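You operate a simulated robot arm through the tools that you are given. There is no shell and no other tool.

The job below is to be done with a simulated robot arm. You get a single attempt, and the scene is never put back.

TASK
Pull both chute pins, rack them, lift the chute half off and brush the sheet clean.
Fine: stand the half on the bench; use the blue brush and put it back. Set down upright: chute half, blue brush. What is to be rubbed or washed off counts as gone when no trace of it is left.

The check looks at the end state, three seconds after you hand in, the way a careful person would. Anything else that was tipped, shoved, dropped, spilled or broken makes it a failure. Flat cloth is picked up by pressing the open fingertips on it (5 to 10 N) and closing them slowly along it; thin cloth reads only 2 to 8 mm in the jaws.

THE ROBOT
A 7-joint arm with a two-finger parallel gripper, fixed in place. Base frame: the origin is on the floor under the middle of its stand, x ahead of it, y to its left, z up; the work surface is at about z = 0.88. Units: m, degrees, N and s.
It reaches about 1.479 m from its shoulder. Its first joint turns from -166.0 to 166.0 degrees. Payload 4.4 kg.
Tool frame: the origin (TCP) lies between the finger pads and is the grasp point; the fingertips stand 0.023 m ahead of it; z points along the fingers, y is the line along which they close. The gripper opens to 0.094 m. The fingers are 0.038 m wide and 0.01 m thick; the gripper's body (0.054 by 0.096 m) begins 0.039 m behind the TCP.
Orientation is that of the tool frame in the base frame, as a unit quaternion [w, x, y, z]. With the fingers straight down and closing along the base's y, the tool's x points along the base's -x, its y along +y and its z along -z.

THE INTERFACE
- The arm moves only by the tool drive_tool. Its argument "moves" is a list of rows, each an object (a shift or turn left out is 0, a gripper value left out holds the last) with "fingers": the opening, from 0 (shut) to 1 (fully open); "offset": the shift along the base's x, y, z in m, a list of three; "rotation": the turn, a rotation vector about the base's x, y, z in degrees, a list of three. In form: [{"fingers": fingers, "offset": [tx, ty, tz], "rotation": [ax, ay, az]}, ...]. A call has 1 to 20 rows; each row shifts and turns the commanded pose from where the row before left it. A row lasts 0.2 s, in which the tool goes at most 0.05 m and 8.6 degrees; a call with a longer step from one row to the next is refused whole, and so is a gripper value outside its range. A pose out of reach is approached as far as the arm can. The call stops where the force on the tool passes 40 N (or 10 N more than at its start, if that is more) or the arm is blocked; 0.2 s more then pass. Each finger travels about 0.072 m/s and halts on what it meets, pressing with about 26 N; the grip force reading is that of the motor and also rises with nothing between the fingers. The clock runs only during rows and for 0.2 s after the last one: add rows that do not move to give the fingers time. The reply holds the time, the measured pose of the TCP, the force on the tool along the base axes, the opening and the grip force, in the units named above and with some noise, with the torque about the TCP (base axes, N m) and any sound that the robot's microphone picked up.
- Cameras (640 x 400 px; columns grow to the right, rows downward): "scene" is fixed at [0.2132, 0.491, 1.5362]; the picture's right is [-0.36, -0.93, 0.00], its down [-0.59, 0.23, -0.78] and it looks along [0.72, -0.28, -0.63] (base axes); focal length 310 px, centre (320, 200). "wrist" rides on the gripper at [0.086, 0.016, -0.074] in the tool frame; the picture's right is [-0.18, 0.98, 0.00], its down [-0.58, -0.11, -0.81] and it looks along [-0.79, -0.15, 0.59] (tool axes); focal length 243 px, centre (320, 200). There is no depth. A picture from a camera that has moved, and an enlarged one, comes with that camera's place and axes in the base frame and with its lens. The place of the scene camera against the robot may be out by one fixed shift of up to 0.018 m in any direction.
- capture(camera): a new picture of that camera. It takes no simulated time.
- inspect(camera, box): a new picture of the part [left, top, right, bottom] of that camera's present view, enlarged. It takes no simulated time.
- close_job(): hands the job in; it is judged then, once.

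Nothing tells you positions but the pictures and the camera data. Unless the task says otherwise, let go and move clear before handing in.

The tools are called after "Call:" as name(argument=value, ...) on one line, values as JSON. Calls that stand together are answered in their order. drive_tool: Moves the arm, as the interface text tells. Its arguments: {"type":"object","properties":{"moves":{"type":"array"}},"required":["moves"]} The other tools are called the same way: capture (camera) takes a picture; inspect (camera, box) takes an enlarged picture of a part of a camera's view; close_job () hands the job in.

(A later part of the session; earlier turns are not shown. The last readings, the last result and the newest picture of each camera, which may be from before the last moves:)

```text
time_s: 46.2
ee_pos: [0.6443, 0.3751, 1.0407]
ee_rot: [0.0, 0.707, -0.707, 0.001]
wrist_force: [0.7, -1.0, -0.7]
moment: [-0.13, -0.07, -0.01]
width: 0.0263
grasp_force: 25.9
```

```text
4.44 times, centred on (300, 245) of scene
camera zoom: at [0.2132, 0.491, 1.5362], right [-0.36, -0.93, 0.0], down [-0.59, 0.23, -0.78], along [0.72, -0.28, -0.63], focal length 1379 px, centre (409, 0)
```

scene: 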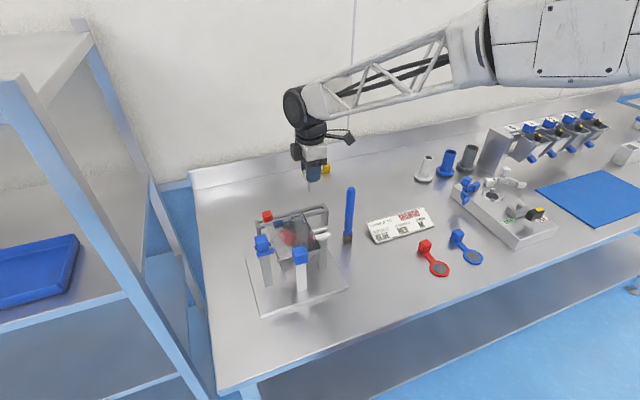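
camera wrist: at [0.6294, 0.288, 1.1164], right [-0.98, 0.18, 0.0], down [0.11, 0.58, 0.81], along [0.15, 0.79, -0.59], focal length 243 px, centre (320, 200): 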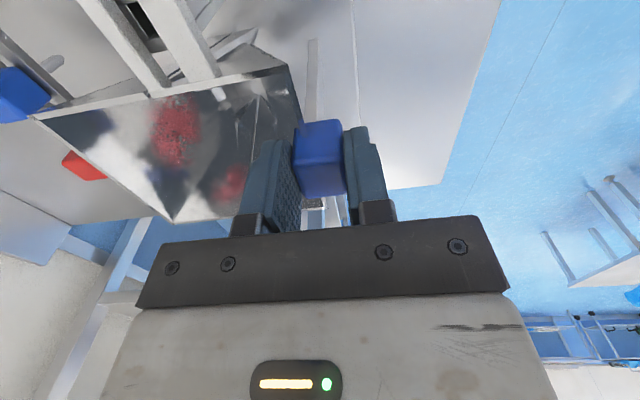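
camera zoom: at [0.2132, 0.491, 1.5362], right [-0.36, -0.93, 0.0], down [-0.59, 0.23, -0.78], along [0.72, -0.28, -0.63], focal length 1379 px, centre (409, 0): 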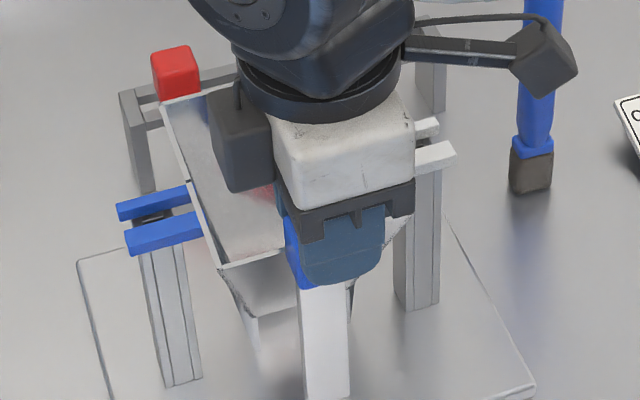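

The handle is gripped. I'll lift very slowly and watch force and torque.

Call:
drive_tool(moves=[{"fingers": 0.2, "offset": [0, 0, 0.003]}, {"offset": [0, 0, 0.003]}, {"offset": [0, 0, 0.004]}, {}])

Call:
capture(camera="wrist")

Call:
inspect(camera="scene", box=[230, 190, 360, 310])

```text
time_s: 47.2
ee_pos: [0.6449, 0.3773, 1.0507]
ee_rot: [0.001, -0.707, 0.707, 0.0]
wrist_force: [0.9, 0.1, -2.9]
moment: [-0.04, 0.1, 0.0]
width: 0.0257
grasp_force: 26.9
```

```text
taken
camera wrist: at [0.6295, 0.2886, 1.1265], right [-0.98, 0.18, 0.0], down [0.11, 0.58, 0.81], along [0.15, 0.79, -0.59], focal length 243 px, centre (320, 200)
```

wrist: 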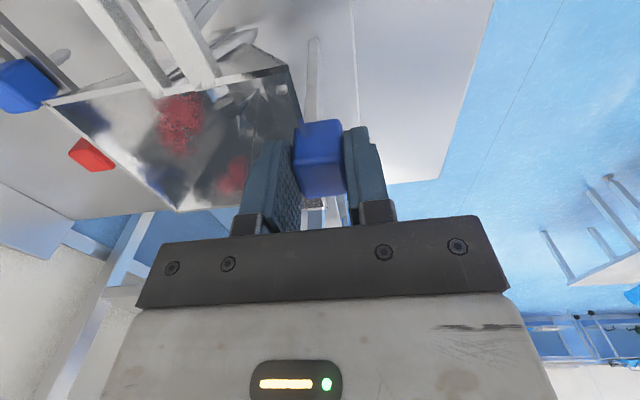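

```text
3.33 times, centred on (295, 250) of scene
camera zoom: at [0.2132, 0.491, 1.5362], right [-0.36, -0.93, 0.0], down [-0.59, 0.23, -0.78], along [0.72, -0.28, -0.63], focal length 1034 px, centre (403, 33)
```

zoom: 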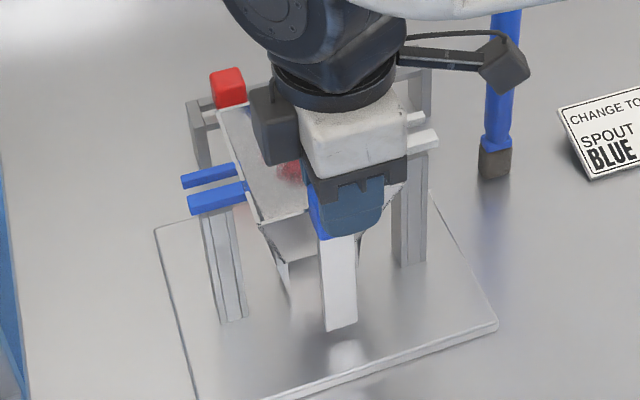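

The half is coming up cleanly (about 3 N, little torque): ears and leg have left their seats. I'll continue the lift.

Call:
drive_tool(moves=[{"fingers": 0.2, "offset": [0, 0, 0.01]}, {"offset": [0, 0, 0.015]}, {"offset": [0, 0, 0.02]}, {"offset": [0, 0, 0.025]}, {"offset": [0, 0, 0.025]}, {"offset": [0, 0, 0.025]}, {"offset": [0, 0, 0.025]}, {"offset": [0, 0, 0.02]}, {}])

Call:
capture(camera="wrist")

Call:
capture(camera="scene")

Call:
inspect(camera="scene", box=[220, 130, 360, 310])

```text
time_s: 49.2
ee_pos: [0.6466, 0.3766, 1.2154]
ee_rot: [0.0, -0.707, 0.707, 0.0]
wrist_force: [0.1, -0.8, -3.4]
moment: [-0.05, 0.12, -0.03]
width: 0.0262
grasp_force: 25.7
```

```text
taken
camera wrist: at [0.6304, 0.2891, 1.2921], right [-0.98, 0.18, 0.0], down [0.11, 0.58, 0.81], along [0.15, 0.79, -0.59], focal length 243 px, centre (320, 200)
```

wrist: 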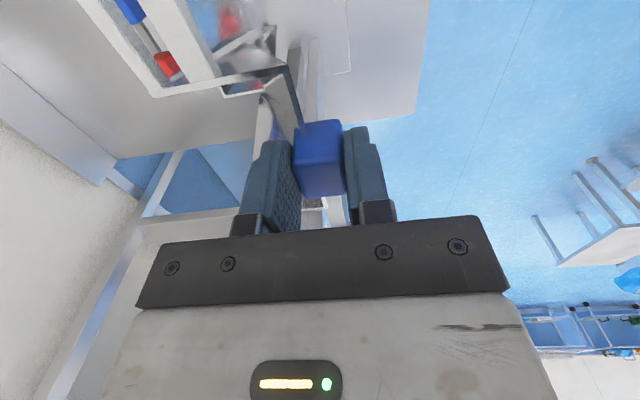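

```text
taken
```

scene: 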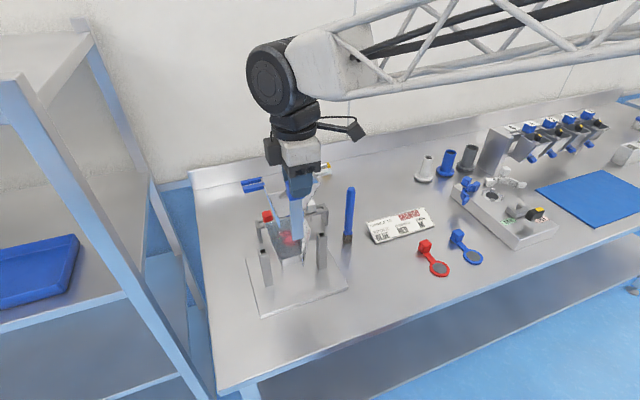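

```text
2.22 times, centred on (290, 220) of scene
camera zoom: at [0.2132, 0.491, 1.5362], right [-0.36, -0.93, 0.0], down [-0.59, 0.23, -0.78], along [0.72, -0.28, -0.63], focal length 689 px, centre (387, 156)
```

zoom: 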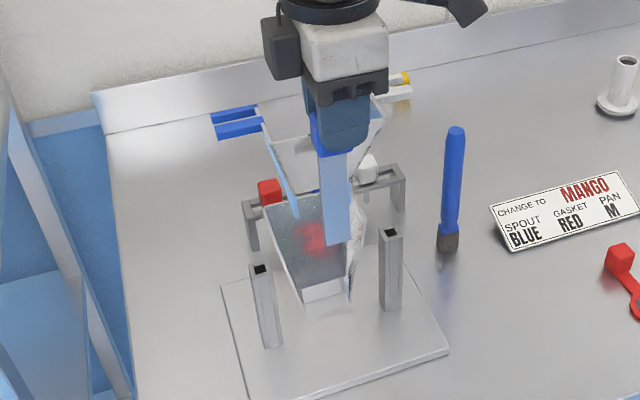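

The half is clear above the fixture. I'll move it first forward (−x), then right (−y) to the free bench spot near (0.575, 0.145).

Call:
drive_tool(moves=[{"fingers": 0.2, "offset": [-0.035, 0, 0]}, {"offset": [-0.035, 0, 0]}, {"offset": [0, -0.038, 0]}, {"offset": [0, -0.039, 0]}, {"offset": [0, -0.039, 0]}, {"offset": [0, -0.039, 0]}, {"offset": [0, -0.039, 0]}, {"offset": [0, -0.038, 0]}, {}])

Call:
capture(camera="wrist")

Call:
capture(camera="scene")

```text
time_s: 51.2
ee_pos: [0.5752, 0.1439, 1.2161]
ee_rot: [0.0, -0.707, 0.707, 0.0]
wrist_force: [0.9, 0.3, -3.8]
moment: [-0.01, 0.09, 0.02]
width: 0.0259
grasp_force: 25.5
```

```text
taken
camera wrist: at [0.5605, 0.0556, 1.292], right [-0.98, 0.18, 0.0], down [0.11, 0.58, 0.81], along [0.15, 0.79, -0.59], focal length 243 px, centre (320, 200)
```

wrist: 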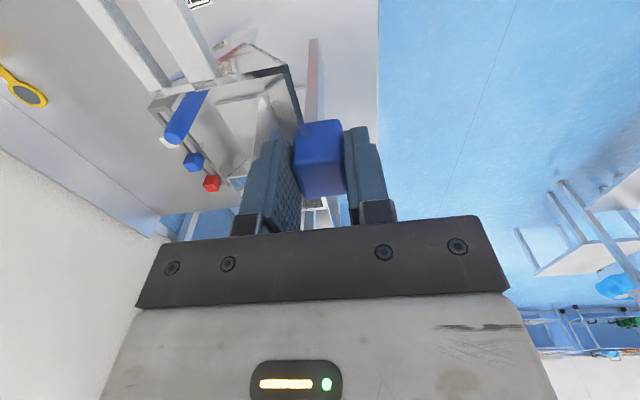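

```text
taken
```

scene: 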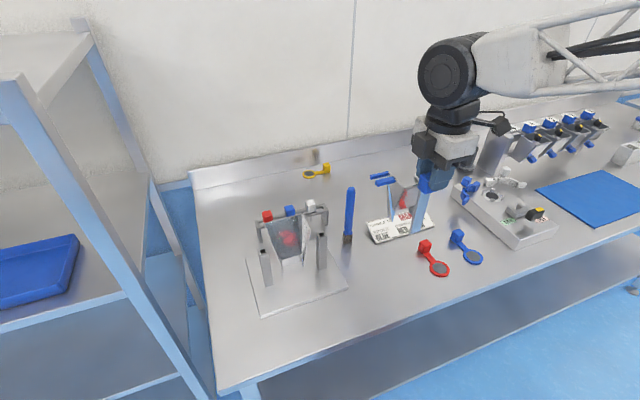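

The half now hangs over the open bench. I'll zoom in to check its shape and the drop zone before lowering.

Call:
inspect(camera="scene", box=[350, 140, 480, 260])

Call:
inspect(camera="wrist", box=[140, 0, 380, 140])

Call:
inspect(camera="scene", box=[230, 190, 370, 310])

```text
3.33 times, centred on (415, 200) of scene
camera zoom: at [0.2132, 0.491, 1.5362], right [-0.36, -0.93, 0.0], down [-0.59, 0.23, -0.78], along [0.72, -0.28, -0.63], focal length 1034 px, centre (3, 200)
```

zoom: 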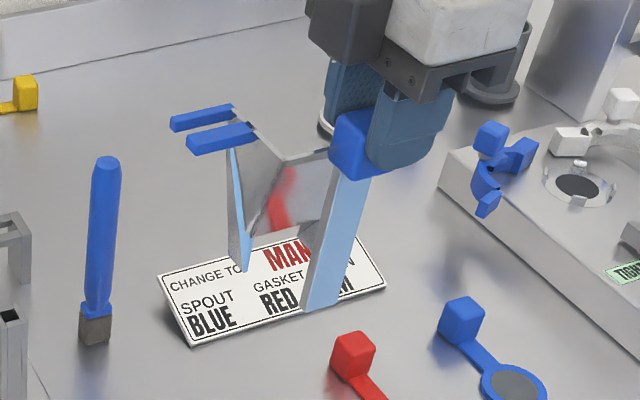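

```text
2.67 times, centred on (260, 70) of wrist
camera zoom: at [0.5605, 0.0556, 1.292], right [-0.98, 0.18, 0.0], down [0.11, 0.58, 0.81], along [0.15, 0.79, -0.59], focal length 647 px, centre (480, 547)
```

zoom: 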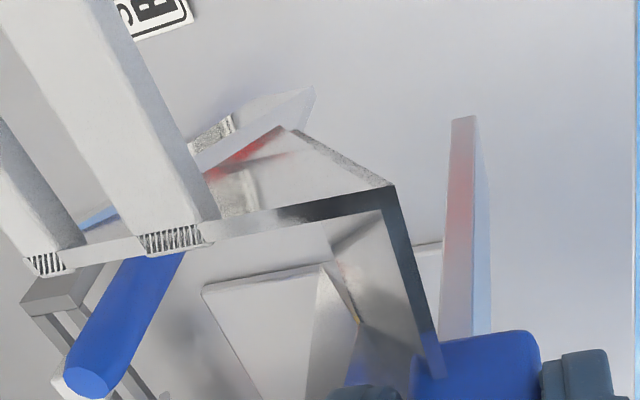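

```text
3.33 times, centred on (300, 250) of scene
camera zoom: at [0.2132, 0.491, 1.5362], right [-0.36, -0.93, 0.0], down [-0.59, 0.23, -0.78], along [0.72, -0.28, -0.63], focal length 1034 px, centre (387, 33)
```

zoom: 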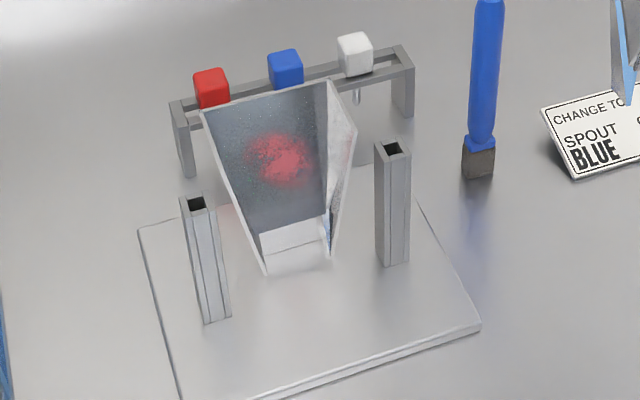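

The rear sheet with its red stain is now exposed. The drop zone is clear, so I'll lower the half in stages.

Call:
drive_tool(moves=[{"fingers": 0.2, "offset": [0, 0, -0.03]}, {"offset": [0, 0, -0.03]}, {"offset": [0, 0, -0.03]}, {"offset": [0, 0, -0.03]}, {"offset": [0, 0, -0.02]}, {"offset": [0, 0, -0.015]}, {}])

Call:
inspect(camera="scene", box=[350, 150, 480, 290])

Call:
capture(camera="wrist")

```text
time_s: 52.8
ee_pos: [0.5744, 0.1434, 1.0612]
ee_rot: [0.0, 0.707, -0.707, 0.0]
wrist_force: [0.3, -0.6, -3.6]
moment: [-0.01, 0.07, 0.0]
width: 0.026
grasp_force: 25.8
```

```text
2.86 times, centred on (415, 220) of scene
camera zoom: at [0.2132, 0.491, 1.5362], right [-0.36, -0.93, 0.0], down [-0.59, 0.23, -0.78], along [0.72, -0.28, -0.63], focal length 886 px, centre (49, 143)
```

zoom: 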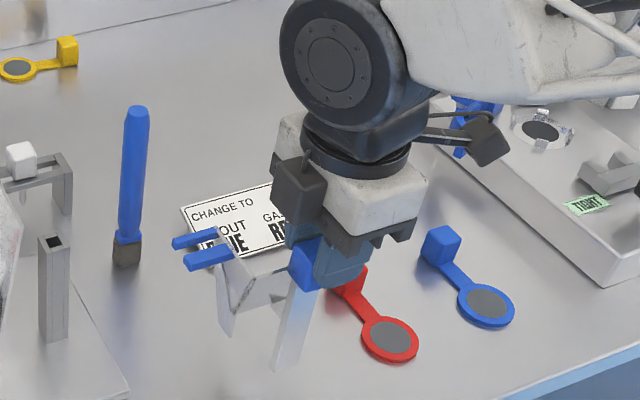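

```text
taken
camera wrist: at [0.5582, 0.0562, 1.1369], right [-0.98, 0.18, 0.0], down [0.11, 0.58, 0.81], along [0.15, 0.79, -0.59], focal length 243 px, centre (320, 200)
```

wrist: 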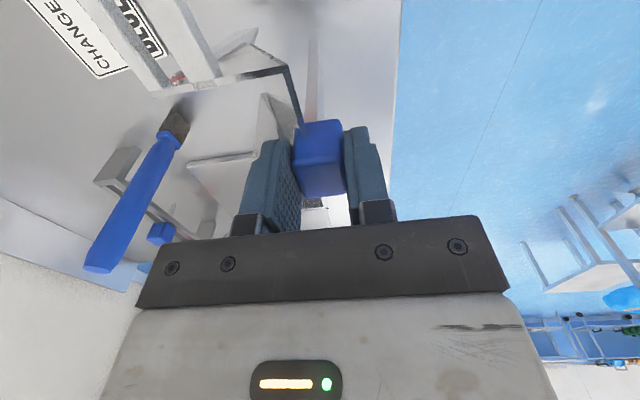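

About 28 mm remain. I'll creep down until the base touches.

Call:
drive_tool(moves=[{"fingers": 0.2, "offset": [0, 0, -0.01]}, {"offset": [0, 0, -0.008]}, {"offset": [0, 0, -0.004]}, {}])

Call:
inspect(camera="scene", box=[380, 190, 460, 290])

```text
time_s: 53.8
ee_pos: [0.5741, 0.1438, 1.0389]
ee_rot: [0.0, 0.707, -0.707, 0.0]
wrist_force: [0.4, -0.8, -3.2]
moment: [0.0, 0.08, 0.02]
width: 0.0262
grasp_force: 25.4
```

```text
4.00 times, centred on (420, 240) of scene
camera zoom: at [0.2132, 0.491, 1.5362], right [-0.36, -0.93, 0.0], down [-0.59, 0.23, -0.78], along [0.72, -0.28, -0.63], focal length 1241 px, centre (-80, 40)
```

zoom: 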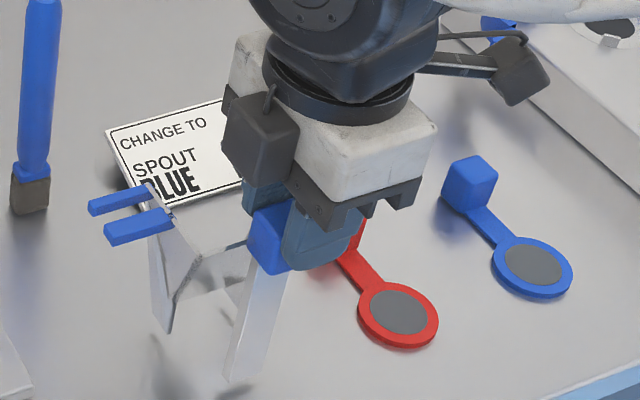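

Call:
drive_tool(moves=[{"fingers": 0.2, "offset": [0, 0, -0.003]}, {"offset": [0, 0, -0.002]}, {"offset": [0, 0, -0.002]}, {}])

Call:
inspect(camera="scene", box=[380, 190, 460, 290])

```text
time_s: 54.8
ee_pos: [0.574, 0.1442, 1.0315]
ee_rot: [0.001, -0.707, 0.707, 0.0]
wrist_force: [0.9, -0.9, -3.5]
moment: [-0.02, 0.07, -0.01]
width: 0.0258
grasp_force: 25.7
```

```text
4.00 times, centred on (420, 240) of scene
camera zoom: at [0.2132, 0.491, 1.5362], right [-0.36, -0.93, 0.0], down [-0.59, 0.23, -0.78], along [0.72, -0.28, -0.63], focal length 1241 px, centre (-80, 40)
```

zoom: 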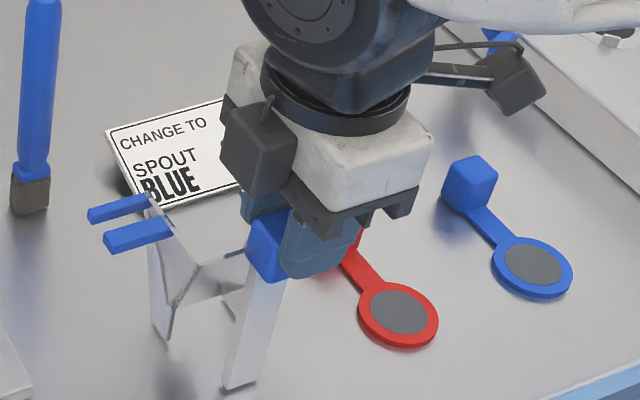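

Still hanging, so I'll continue in 2 mm steps.

Call:
drive_tool(moves=[{"fingers": 0.2, "offset": [0, 0, -0.002]}, {"offset": [0, 0, -0.002]}, {}])

```text
time_s: 55.6
ee_pos: [0.5756, 0.1448, 1.0279]
ee_rot: [0.0, 0.708, -0.707, 0.001]
wrist_force: [-4.8, -2.1, 13.0]
moment: [-0.45, 0.11, -0.08]
width: 0.0258
grasp_force: 26.5
```

Touchdown, with contact slightly to one side. I'll ease up a millimetre and look before releasing.

Call:
drive_tool(moves=[{"fingers": 0.2, "offset": [0, 0, 0.001]}, {}])

Call:
inspect(camera="scene", box=[380, 190, 460, 290])

Call:
capture(camera="wrist")

```text
time_s: 56.2
ee_pos: [0.5745, 0.144, 1.029]
ee_rot: [0.0, 0.707, -0.707, 0.0]
wrist_force: [1.5, 1.3, 3.5]
moment: [0.39, -0.16, -0.03]
width: 0.0259
grasp_force: 26.1
```

```text
4.00 times, centred on (420, 240) of scene
camera zoom: at [0.2132, 0.491, 1.5362], right [-0.36, -0.93, 0.0], down [-0.59, 0.23, -0.78], along [0.72, -0.28, -0.63], focal length 1241 px, centre (-80, 40)
```

zoom: 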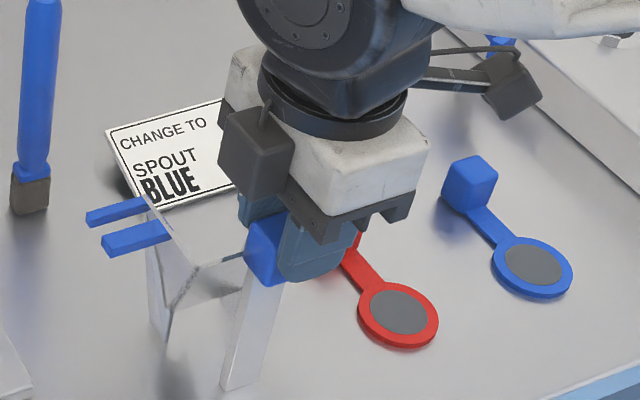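

```text
taken
camera wrist: at [0.56, 0.0564, 1.1044], right [-0.98, 0.18, 0.0], down [0.11, 0.58, 0.81], along [0.15, 0.79, -0.59], focal length 243 px, centre (320, 200)
```

wrist: 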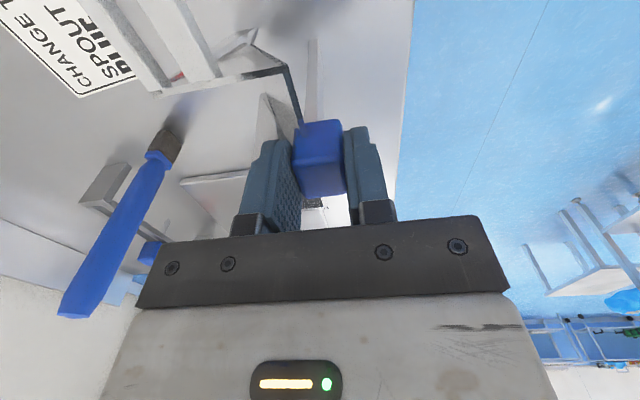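

The half rests lightly on its feet. I'll loosen the fingers just a little to test whether it stands by itself.

Call:
drive_tool(moves=[{"fingers": 0.3}, {"fingers": 0.32}, {}, {}])

Call:
capture(camera="wrist")

Call:
inspect(camera="scene", box=[380, 190, 460, 290])

```text
time_s: 57.2
ee_pos: [0.5763, 0.1448, 1.0287]
ee_rot: [0.0, -0.707, 0.707, 0.0]
wrist_force: [-0.4, 0.1, 0.0]
moment: [0.02, 0.01, 0.0]
width: 0.0302
grasp_force: 0.2
```

```text
taken
camera wrist: at [0.56, 0.0564, 1.1045], right [-0.98, 0.18, 0.0], down [0.11, 0.58, 0.81], along [0.15, 0.79, -0.59], focal length 243 px, centre (320, 200)
```

wrist: 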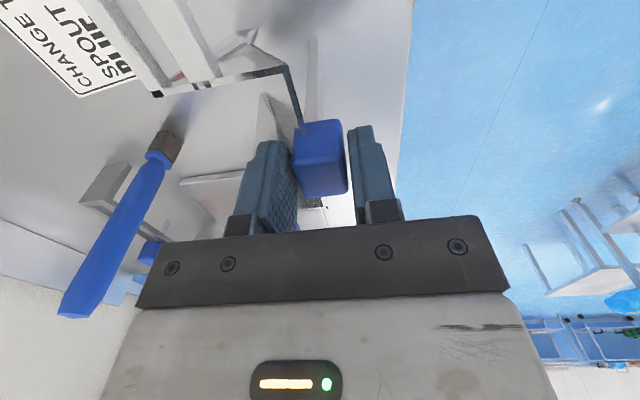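

```text
4.00 times, centred on (420, 240) of scene
camera zoom: at [0.2132, 0.491, 1.5362], right [-0.36, -0.93, 0.0], down [-0.59, 0.23, -0.78], along [0.72, -0.28, -0.63], focal length 1241 px, centre (-80, 40)
```

zoom: 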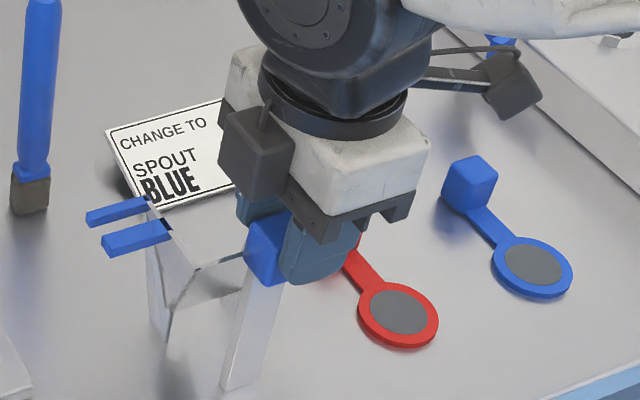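

It stands unaided with zero force on the fingers. I'll open more and rise straight up.

Call:
drive_tool(moves=[{"fingers": 0.45}, {"fingers": 0.5}, {}, {"offset": [0, 0, 0.01]}, {"offset": [0, 0, 0.02]}, {"offset": [0, 0, 0.03]}, {"offset": [0, 0, 0.04]}, {"offset": [0, 0, 0.045]}, {}])

Call:
capture(camera="wrist")

Call:
inspect(camera="scene", box=[360, 180, 460, 290])

```text
time_s: 59.2
ee_pos: [0.574, 0.1418, 1.1757]
ee_rot: [0.0, -0.707, 0.708, 0.0]
wrist_force: [-0.3, 0.1, 0.3]
moment: [-0.04, 0.03, -0.02]
width: 0.0469
grasp_force: 0.1
```

```text
taken
camera wrist: at [0.5593, 0.0552, 1.2505], right [-0.98, 0.18, 0.0], down [0.11, 0.58, 0.81], along [0.15, 0.79, -0.59], focal length 243 px, centre (320, 200)
```

wrist: 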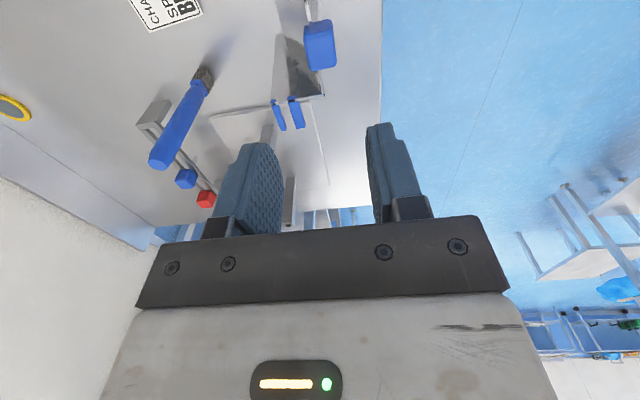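

```text
3.64 times, centred on (410, 235) of scene
camera zoom: at [0.2132, 0.491, 1.5362], right [-0.36, -0.93, 0.0], down [-0.59, 0.23, -0.78], along [0.72, -0.28, -0.63], focal length 1128 px, centre (-7, 73)
```

zoom: 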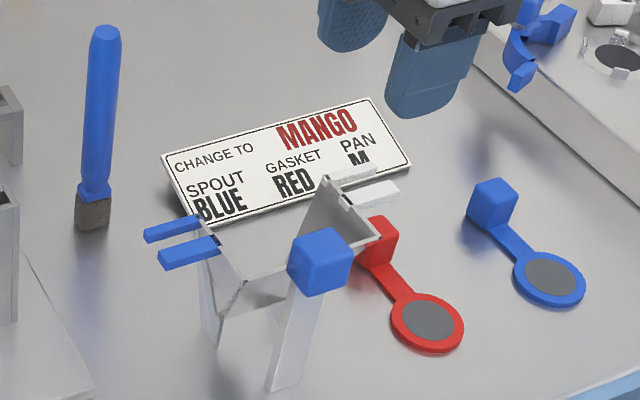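

The half stands upright on the bench. Now I'll turn the tool back to yaw 0 and look at the exposed sheet from the front to map the stain.

Call:
drive_tool(moves=[{"offset": [-0.004, 0.021, 0], "rotation": [0, 0, -8.2]}, {"offset": [-0.004, 0.021, 0], "rotation": [0, 0, -8.2]}, {"offset": [-0.004, 0.021, 0], "rotation": [0, 0, -8.2]}, {"offset": [-0.004, 0.021, 0], "rotation": [0, 0, -8.2]}, {"offset": [-0.004, 0.021, 0], "rotation": [0, 0, -8.2]}, {"offset": [-0.004, 0.021, 0], "rotation": [0, 0, -8.2]}, {"offset": [-0.004, 0.021, 0], "rotation": [0, 0, -8.2]}, {"offset": [-0.004, 0.021, 0], "rotation": [0, 0, -8.2]}, {"offset": [-0.004, 0.021, -0.02], "rotation": [0, 0, -8.2]}, {"offset": [-0.004, 0.021, -0.03], "rotation": [0, 0, -8.2]}, {"offset": [-0.004, 0.021, -0.03], "rotation": [0, 0, -8.0]}, {}])

Call:
capture(camera="wrist")

Call:
inspect(camera="wrist", box=[260, 90, 420, 235])

```text
time_s: 61.8
ee_pos: [0.5325, 0.3763, 1.092]
ee_rot: [0.0, 0.001, 1.0, 0.0]
wrist_force: [0.1, -1.1, -0.4]
moment: [-0.02, 0.01, 0.01]
width: 0.0471
grasp_force: 0.0
```

```text
taken
camera wrist: at [0.4472, 0.3909, 1.1681], right [0.19, 0.98, 0.0], down [0.58, -0.11, 0.81], along [0.79, -0.15, -0.59], focal length 243 px, centre (320, 200)
```

wrist: 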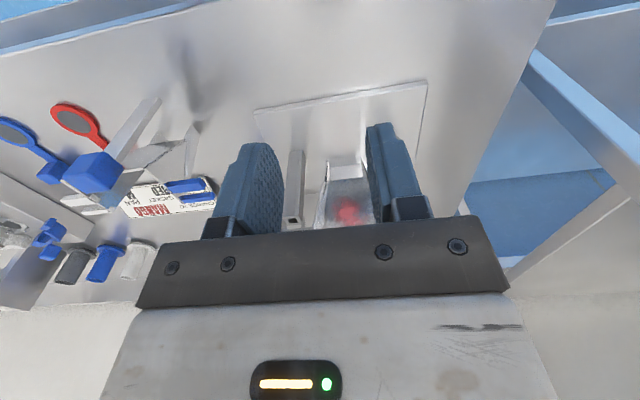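

```text
2.76 times, centred on (340, 162) of wrist
camera zoom: at [0.4472, 0.3909, 1.1681], right [0.19, 0.98, 0.0], down [0.58, -0.11, 0.81], along [0.79, -0.15, -0.59], focal length 669 px, centre (265, 303)
```

zoom: 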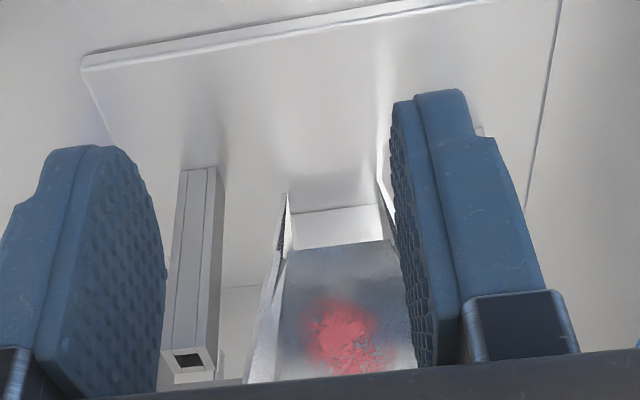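

I need the whole sheet in view, so I'll open the fingers fully and pitch a little.

Call:
drive_tool(moves=[{"fingers": 1.0, "rotation": [0, -8.5, 0]}, {"rotation": [0, -8.5, 0], "offset": [0, 0.015, 0.03]}, {"offset": [0, 0, 0.02]}, {}])

Call:
inspect(camera="wrist", box=[260, 90, 420, 235])

Call:
inspect(camera="wrist", box=[310, 130, 390, 210])

```text
time_s: 62.8
ee_pos: [0.5311, 0.3902, 1.1445]
ee_rot: [0.148, 0.0, 0.989, 0.0]
wrist_force: [-1.5, 0.3, 0.0]
moment: [-0.01, -0.01, -0.01]
width: 0.0945
grasp_force: 0.0
```

```text
2.76 times, centred on (340, 162) of wrist
camera zoom: at [0.4278, 0.4057, 1.1913], right [0.18, 0.98, 0.05], down [0.32, -0.11, 0.94], along [0.93, -0.15, -0.33], focal length 669 px, centre (265, 303)
```

zoom: 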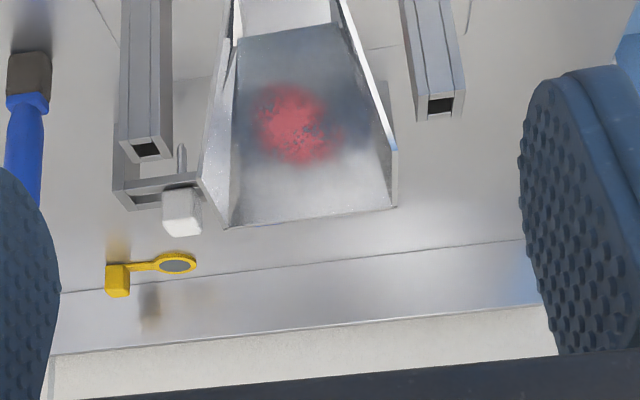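

```text
5.00 times, centred on (350, 170) of wrist
camera zoom: at [0.4278, 0.4057, 1.1913], right [0.18, 0.98, 0.05], down [0.32, -0.11, 0.94], along [0.93, -0.15, -0.33], focal length 1213 px, centre (170, 350)
```

zoom: 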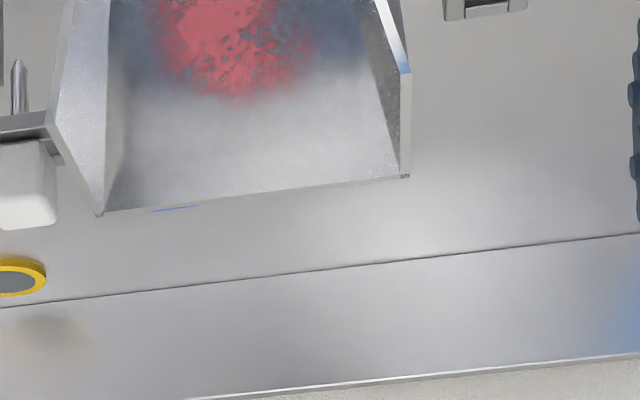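

I've located the sheet. It slopes from about (0.7725, z 1.019) down to (0.73, z 0.924), with the stain spanning y 0.35–0.404 and z 0.949–0.994. Next I'll go above the brush at about (0.755, 0.207) and verify it.

Call:
drive_tool(moves=[{"fingers": 0.8, "rotation": [0, 8.5, 0], "offset": [0, 0, 0.02]}, {"rotation": [0, 8.5, 0], "offset": [0, 0, 0.01]}, {"offset": [0.0373, -0.0305, 0]}, {"offset": [0.0373, -0.0305, 0]}, {"offset": [0.0373, -0.0305, 0]}, {"offset": [0.0373, -0.0305, 0]}, {"offset": [0.0373, -0.0305, 0]}, {"offset": [0.0373, -0.0305, 0]}, {}])

Call:
capture(camera="wrist")

Call:
inspect(camera="wrist", box=[270, 0, 380, 140])

Call:
inspect(camera="scene", box=[310, 170, 400, 260])

```text
time_s: 64.8
ee_pos: [0.7545, 0.207, 1.1732]
ee_rot: [0.0, 0.0, 1.0, 0.0]
wrist_force: [-0.1, 0.2, 0.6]
moment: [-0.01, 0.01, -0.02]
width: 0.0751
grasp_force: 0.1
```

```text
taken
camera wrist: at [0.6689, 0.2222, 1.2491], right [0.18, 0.98, 0.0], down [0.58, -0.11, 0.81], along [0.79, -0.15, -0.59], focal length 243 px, centre (320, 200)
```

wrist: 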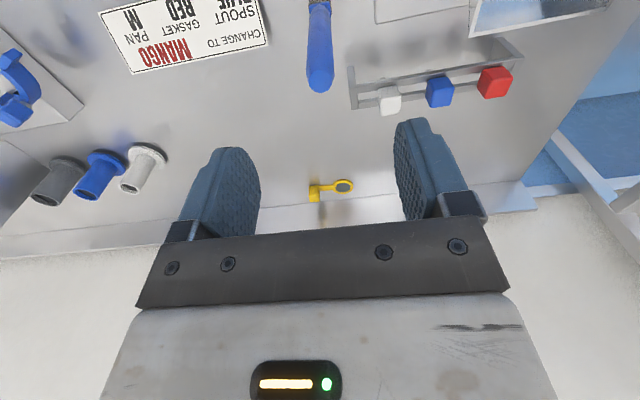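

```text
2.86 times, centred on (325, 70) of wrist
camera zoom: at [0.6689, 0.2222, 1.2491], right [0.18, 0.98, 0.0], down [0.58, -0.11, 0.81], along [0.79, -0.15, -0.59], focal length 693 px, centre (306, 571)
```

zoom: 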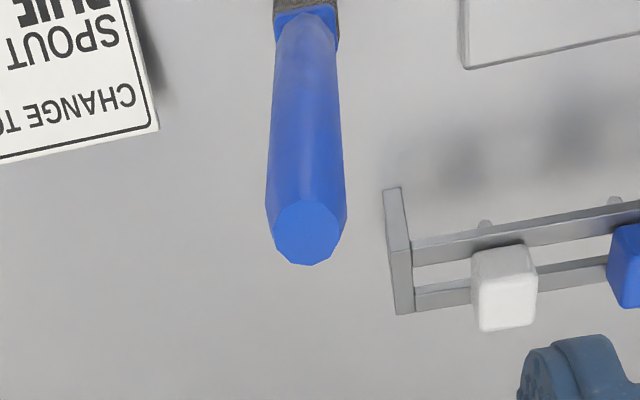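

```text
4.44 times, centred on (355, 215) of scene
camera zoom: at [0.2132, 0.491, 1.5362], right [-0.36, -0.93, 0.0], down [-0.59, 0.23, -0.78], along [0.72, -0.28, -0.63], focal length 1379 px, centre (164, 133)
```

zoom: 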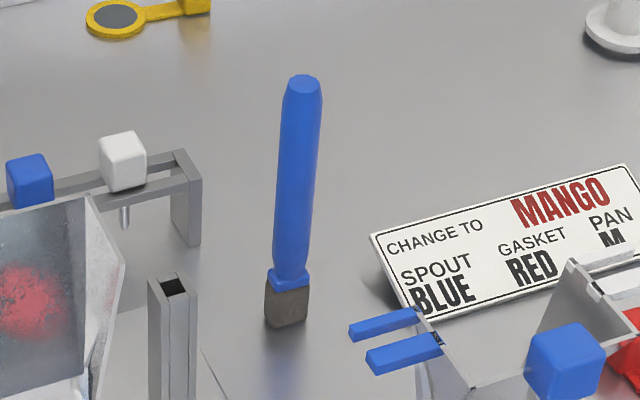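

The brush top is at about (0.758, 0.206), z≈1.075. I'll descend to z≈1.046 with the fingers either side in y, leaving room above the handle end.

Call:
drive_tool(moves=[{"fingers": 0.6, "offset": [0.0035, -0.001, -0.03]}, {"offset": [0, 0, -0.03]}, {"offset": [0, 0, -0.03]}, {"offset": [0, 0, -0.02]}, {"offset": [0, 0, -0.015]}, {}])

Call:
capture(camera="wrist")

Call:
inspect(camera="scene", box=[310, 160, 400, 260])

```text
time_s: 66.2
ee_pos: [0.7586, 0.205, 1.0495]
ee_rot: [0.0, 0.0, 1.0, 0.0]
wrist_force: [-0.2, 0.9, 0.1]
moment: [0.0, -0.02, 0.02]
width: 0.0561
grasp_force: 0.1
```

```text
taken
camera wrist: at [0.6727, 0.2201, 1.1257], right [0.18, 0.98, 0.0], down [0.58, -0.11, 0.81], along [0.79, -0.15, -0.59], focal length 243 px, centre (320, 200)
```

wrist: 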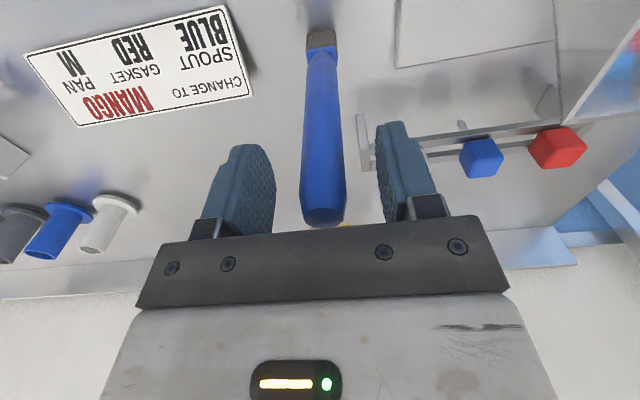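

```text
4.00 times, centred on (355, 210) of scene
camera zoom: at [0.2132, 0.491, 1.5362], right [-0.36, -0.93, 0.0], down [-0.59, 0.23, -0.78], along [0.72, -0.28, -0.63], focal length 1241 px, centre (180, 160)
```

zoom: 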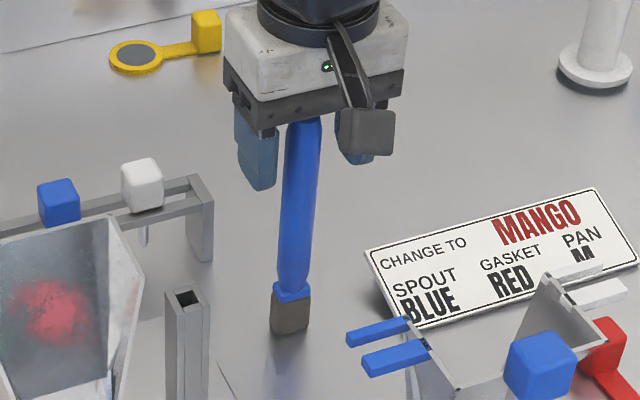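

The handle is centred between the fingers. I'll close to grip it.

Call:
drive_tool(moves=[{"fingers": 0.45}, {"fingers": 0.3}, {"fingers": 0.15}, {"fingers": 0.15}, {}])

Call:
capture(camera="wrist")

```text
time_s: 67.4
ee_pos: [0.759, 0.2046, 1.0494]
ee_rot: [0.001, 0.0, 1.0, 0.0]
wrist_force: [-0.3, 0.3, 0.8]
moment: [-0.07, 0.02, 0.01]
width: 0.022
grasp_force: 25.6
```

```text
taken
camera wrist: at [0.6728, 0.2201, 1.1259], right [0.18, 0.98, 0.0], down [0.58, -0.11, 0.81], along [0.79, -0.15, -0.59], focal length 243 px, centre (320, 200)
```

wrist: 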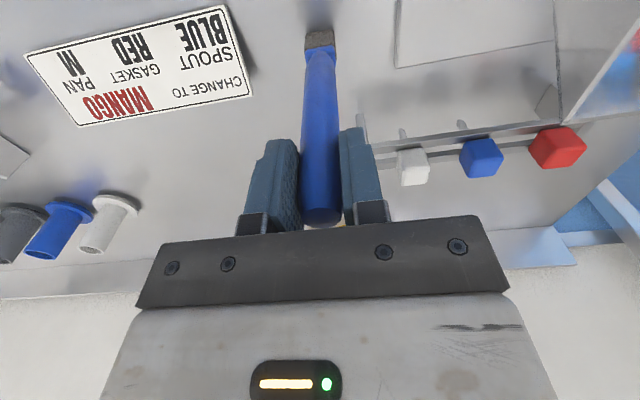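

The brush is held (22 mm). I'll lift it and carry it over to a spot in front of the exposed sheet, still vertical.

Call:
drive_tool(moves=[{"fingers": 0.15, "offset": [0, 0, 0.01]}, {"offset": [0, 0, 0.03]}, {"offset": [0, 0, 0.045]}, {"offset": [0, 0, 0.045]}, {"offset": [0, 0, 0.05]}, {"offset": [-0.0313, 0.0287, 0]}, {"offset": [-0.0313, 0.0287, 0]}, {"offset": [-0.0313, 0.0287, 0]}, {"offset": [-0.0313, 0.0287, 0]}, {"offset": [-0.0313, 0.0287, 0]}, {"offset": [-0.0313, 0.0287, 0]}, {}])

Call:
capture(camera="scene")

Call:
capture(camera="wrist")

```text
time_s: 70.0
ee_pos: [0.5719, 0.3778, 1.2282]
ee_rot: [0.0, 0.001, 1.0, 0.0]
wrist_force: [-0.5, 0.3, -0.4]
moment: [0.02, -0.02, -0.02]
width: 0.022
grasp_force: 26.3
```

```text
taken
```

scene: 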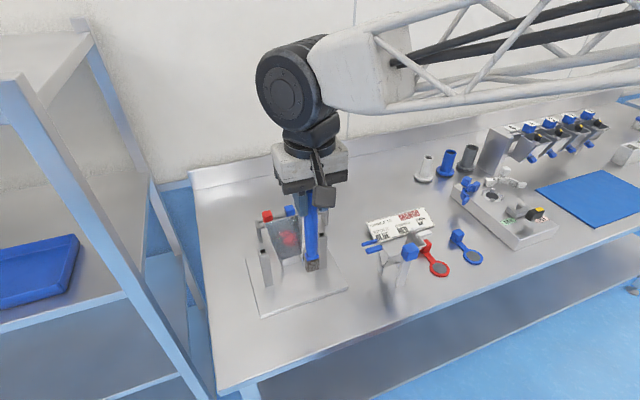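

```text
taken
camera wrist: at [0.4852, 0.3931, 1.3048], right [0.18, 0.98, 0.0], down [0.58, -0.11, 0.81], along [0.79, -0.15, -0.59], focal length 243 px, centre (320, 200)
```

wrist: 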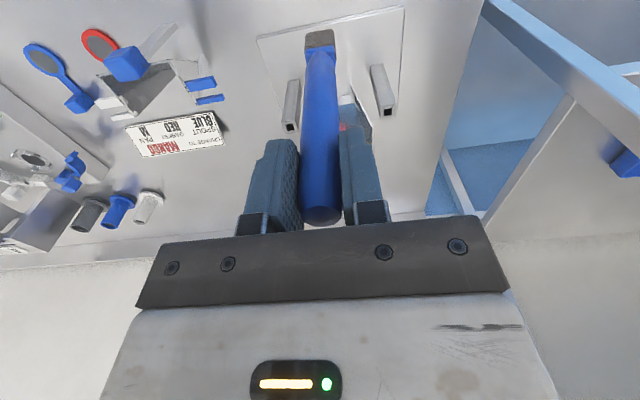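

The brush is secure and vertical. I'll now pitch the tool so the bristles face the sloping sheet.

Call:
drive_tool(moves=[{"fingers": 0.15, "rotation": [0, -8.125, 0]}, {"rotation": [0, -8.125, 0]}, {"rotation": [0, -8.125, 0]}, {"rotation": [0, -8.125, 0]}, {"rotation": [0, -8.125, 0]}, {"rotation": [0, -8.125, 0]}, {"rotation": [0, -8.125, 0]}, {"rotation": [0, -8.125, 0]}, {}])

Call:
capture(camera="scene")

Call:
capture(camera="wrist")

```text
time_s: 72.0
ee_pos: [0.5711, 0.3794, 1.2286]
ee_rot: [0.537, 0.001, 0.844, 0.0]
wrist_force: [-0.1, -0.1, -1.0]
moment: [0.0, 0.04, 0.01]
width: 0.0219
grasp_force: 26.0
```

```text
taken
```

scene: 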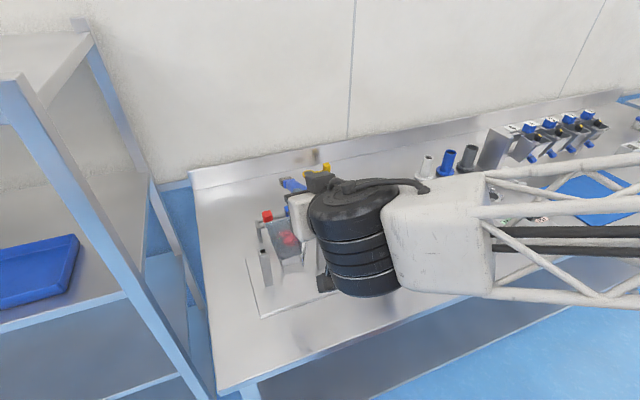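

```text
taken
camera wrist: at [0.4677, 0.3937, 1.1836], right [0.08, 0.98, 0.17], down [-0.49, -0.11, 0.87], along [0.87, -0.15, 0.47], focal length 243 px, centre (320, 200)
```

wrist: 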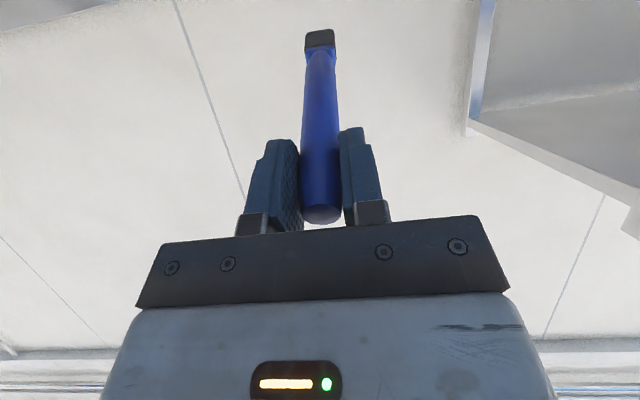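

The tilt worked (65°). I'll lower the tool so the bristles come level with the stain, still about 3 cm off the sheet.

Call:
drive_tool(moves=[{"fingers": 0.15, "offset": [0, 0, -0.03]}, {"offset": [0, 0, -0.03]}, {"offset": [0, 0, -0.03]}, {"offset": [0, 0, -0.03]}, {"offset": [0, 0, -0.03]}, {}])

Call:
capture(camera="scene")

Call:
inspect(camera="scene", box=[240, 190, 340, 290])

Call:
capture(camera="wrist")

```text
time_s: 73.4
ee_pos: [0.5696, 0.3792, 1.0785]
ee_rot: [0.537, 0.0, 0.844, 0.001]
wrist_force: [0.2, 0.4, -0.8]
moment: [-0.03, 0.07, 0.04]
width: 0.022
grasp_force: 26.4
```

```text
taken
```

scene: 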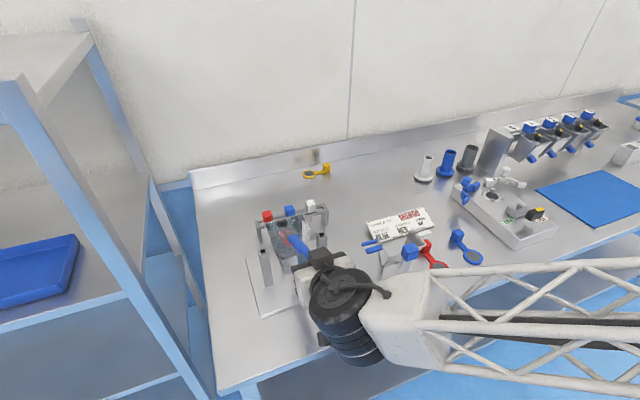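

```text
4.00 times, centred on (290, 240) of scene
camera zoom: at [0.2132, 0.491, 1.5362], right [-0.36, -0.93, 0.0], down [-0.59, 0.23, -0.78], along [0.72, -0.28, -0.63], focal length 1241 px, centre (440, 40)
```

zoom: 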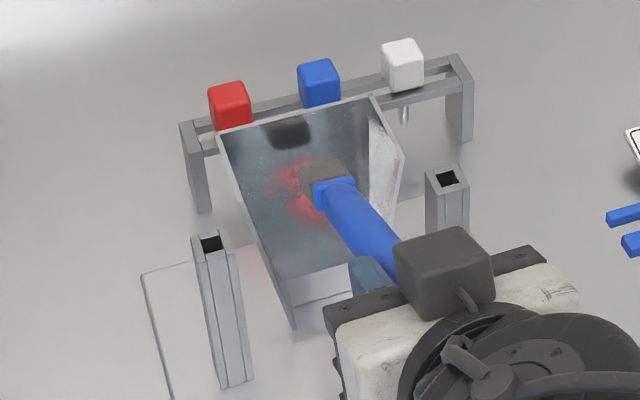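

```text
taken
camera wrist: at [0.4667, 0.3938, 1.0331], right [0.08, 0.98, 0.17], down [-0.48, -0.11, 0.87], along [0.87, -0.15, 0.47], focal length 243 px, centre (320, 200)
```

wrist: 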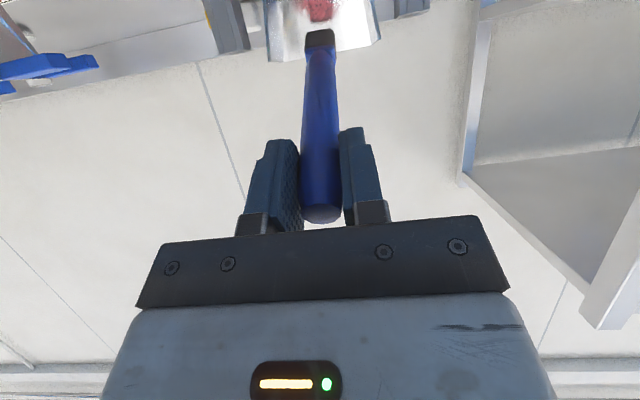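

The bristles are about 4 cm from the upper part of the stain. I'll approach along the brush axis until I feel contact.

Call:
drive_tool(moves=[{"fingers": 0.15, "offset": [0.014, -0.001, -0.0035]}, {"offset": [0.014, -0.001, -0.0035]}, {"offset": [0.0036, 0, -0.0017]}, {}])

Call:
inspect(camera="scene", box=[255, 200, 325, 270])

Call:
inspect(camera="wrist", box=[255, 0, 395, 70])

```text
time_s: 74.4
ee_pos: [0.6, 0.3772, 1.0685]
ee_rot: [0.538, -0.001, 0.843, 0.001]
wrist_force: [-0.8, -0.6, -0.6]
moment: [-0.01, 0.02, 0.0]
width: 0.0224
grasp_force: 25.7
```

```text
5.71 times, centred on (290, 235) of scene
camera zoom: at [0.2132, 0.491, 1.5362], right [-0.36, -0.93, 0.0], down [-0.59, 0.23, -0.78], along [0.72, -0.28, -0.63], focal length 1773 px, centre (491, 0)
```

zoom: 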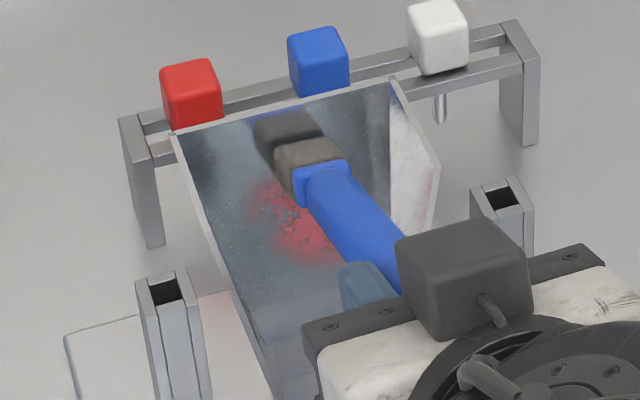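

```text
4.57 times, centred on (325, 35) of wrist
camera zoom: at [0.4975, 0.3922, 1.0235], right [0.08, 0.98, 0.17], down [-0.48, -0.11, 0.87], along [0.87, -0.15, 0.47], focal length 1109 px, centre (297, 954)
```

zoom: 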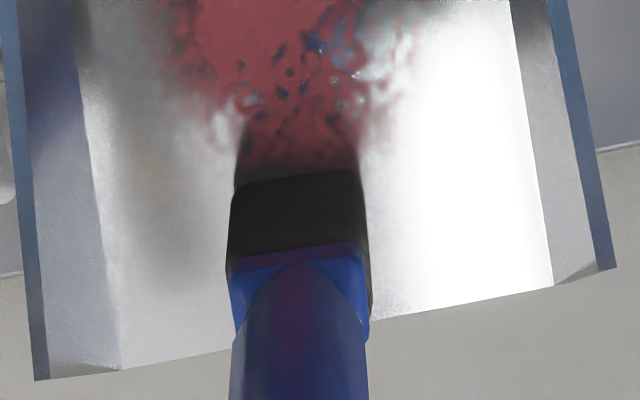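

I can see the bristles and their reflection in the sheet nearly meeting. I'll continue the approach in small steps.

Call:
drive_tool(moves=[{"fingers": 0.15, "offset": [0.0018, 0, -0.0008]}, {"offset": [0.0018, 0, -0.0008]}, {"offset": [0.0018, 0, -0.0008]}, {}])

Call:
inspect(camera="wrist", box=[255, 0, 395, 70])

```text
time_s: 75.4
ee_pos: [0.6073, 0.3774, 1.0682]
ee_rot: [0.537, 0.0, 0.843, 0.0]
wrist_force: [-21.5, -1.9, 11.6]
moment: [-0.15, -0.32, -0.4]
width: 0.0223
grasp_force: 26.4
```

```text
4.57 times, centred on (325, 35) of wrist
camera zoom: at [0.504, 0.3918, 1.0227], right [0.08, 0.98, 0.17], down [-0.49, -0.11, 0.87], along [0.87, -0.15, 0.47], focal length 1109 px, centre (297, 954)
```

zoom: 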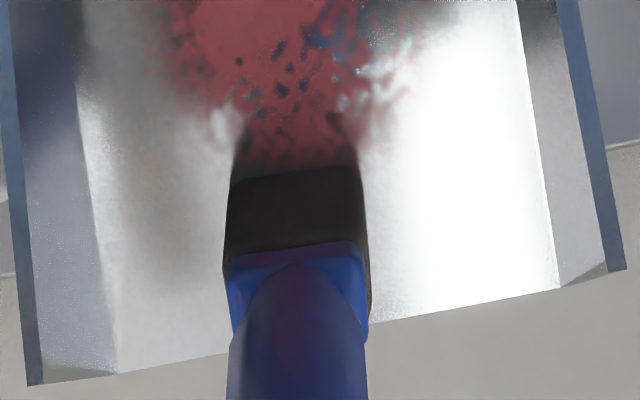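

Contact is solid at about 24 N along the brush axis. I'll ease off a little and sweep down the slope, checking the force.

Call:
drive_tool(moves=[{"fingers": 0.15, "offset": [-0.0012, 0, 0.0006]}, {"offset": [-0.0033, 0, -0.0073]}, {"offset": [-0.0033, 0, -0.0073]}, {}])

Call:
inspect(camera="wrist", box=[255, 0, 395, 70])

Call:
inspect(camera="scene", box=[255, 200, 325, 270])

```text
time_s: 76.4
ee_pos: [0.5988, 0.3768, 1.0521]
ee_rot: [0.536, 0.0, 0.844, 0.0]
wrist_force: [0.6, 0.4, -0.9]
moment: [0.02, 0.05, 0.0]
width: 0.0221
grasp_force: 25.8
```

```text
4.57 times, centred on (325, 35) of wrist
camera zoom: at [0.4961, 0.3919, 1.0072], right [0.08, 0.98, 0.17], down [-0.48, -0.11, 0.87], along [0.87, -0.15, 0.47], focal length 1109 px, centre (297, 954)
```

zoom: 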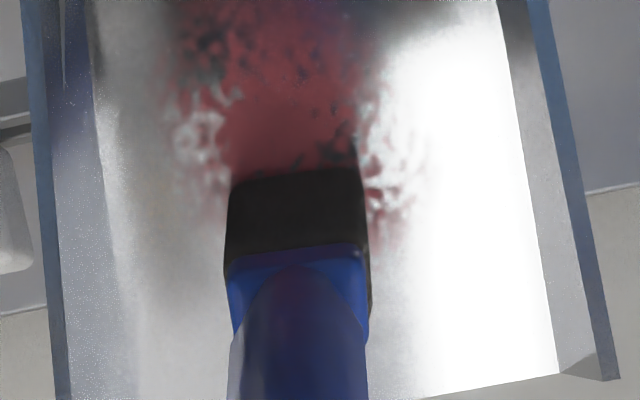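

```text
5.71 times, centred on (290, 235) of scene
camera zoom: at [0.2132, 0.491, 1.5362], right [-0.36, -0.93, 0.0], down [-0.59, 0.23, -0.78], along [0.72, -0.28, -0.63], focal length 1773 px, centre (491, 0)
```

zoom: 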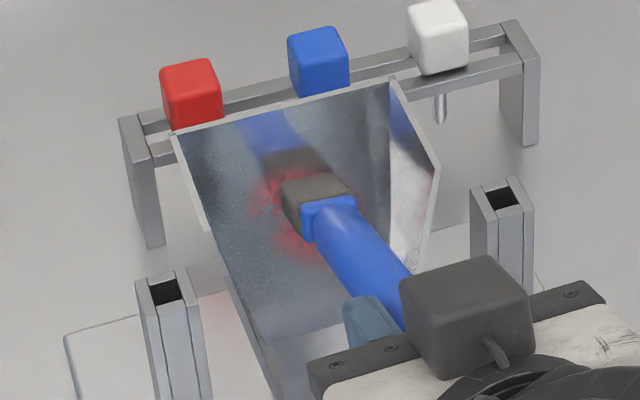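

Contact was lost as I moved down, so the sheet's slope differs slightly from my estimate. I'll press in again here to measure it.

Call:
drive_tool(moves=[{"fingers": 0.15, "offset": [0.0009, 0, -0.0004]}, {"offset": [0.0009, 0, -0.0004]}, {}])

```text
time_s: 77.2
ee_pos: [0.6014, 0.3761, 1.0538]
ee_rot: [0.537, 0.0, 0.843, 0.001]
wrist_force: [-20.7, 1.1, 10.4]
moment: [0.18, -0.41, 0.37]
width: 0.0219
grasp_force: 25.8
```

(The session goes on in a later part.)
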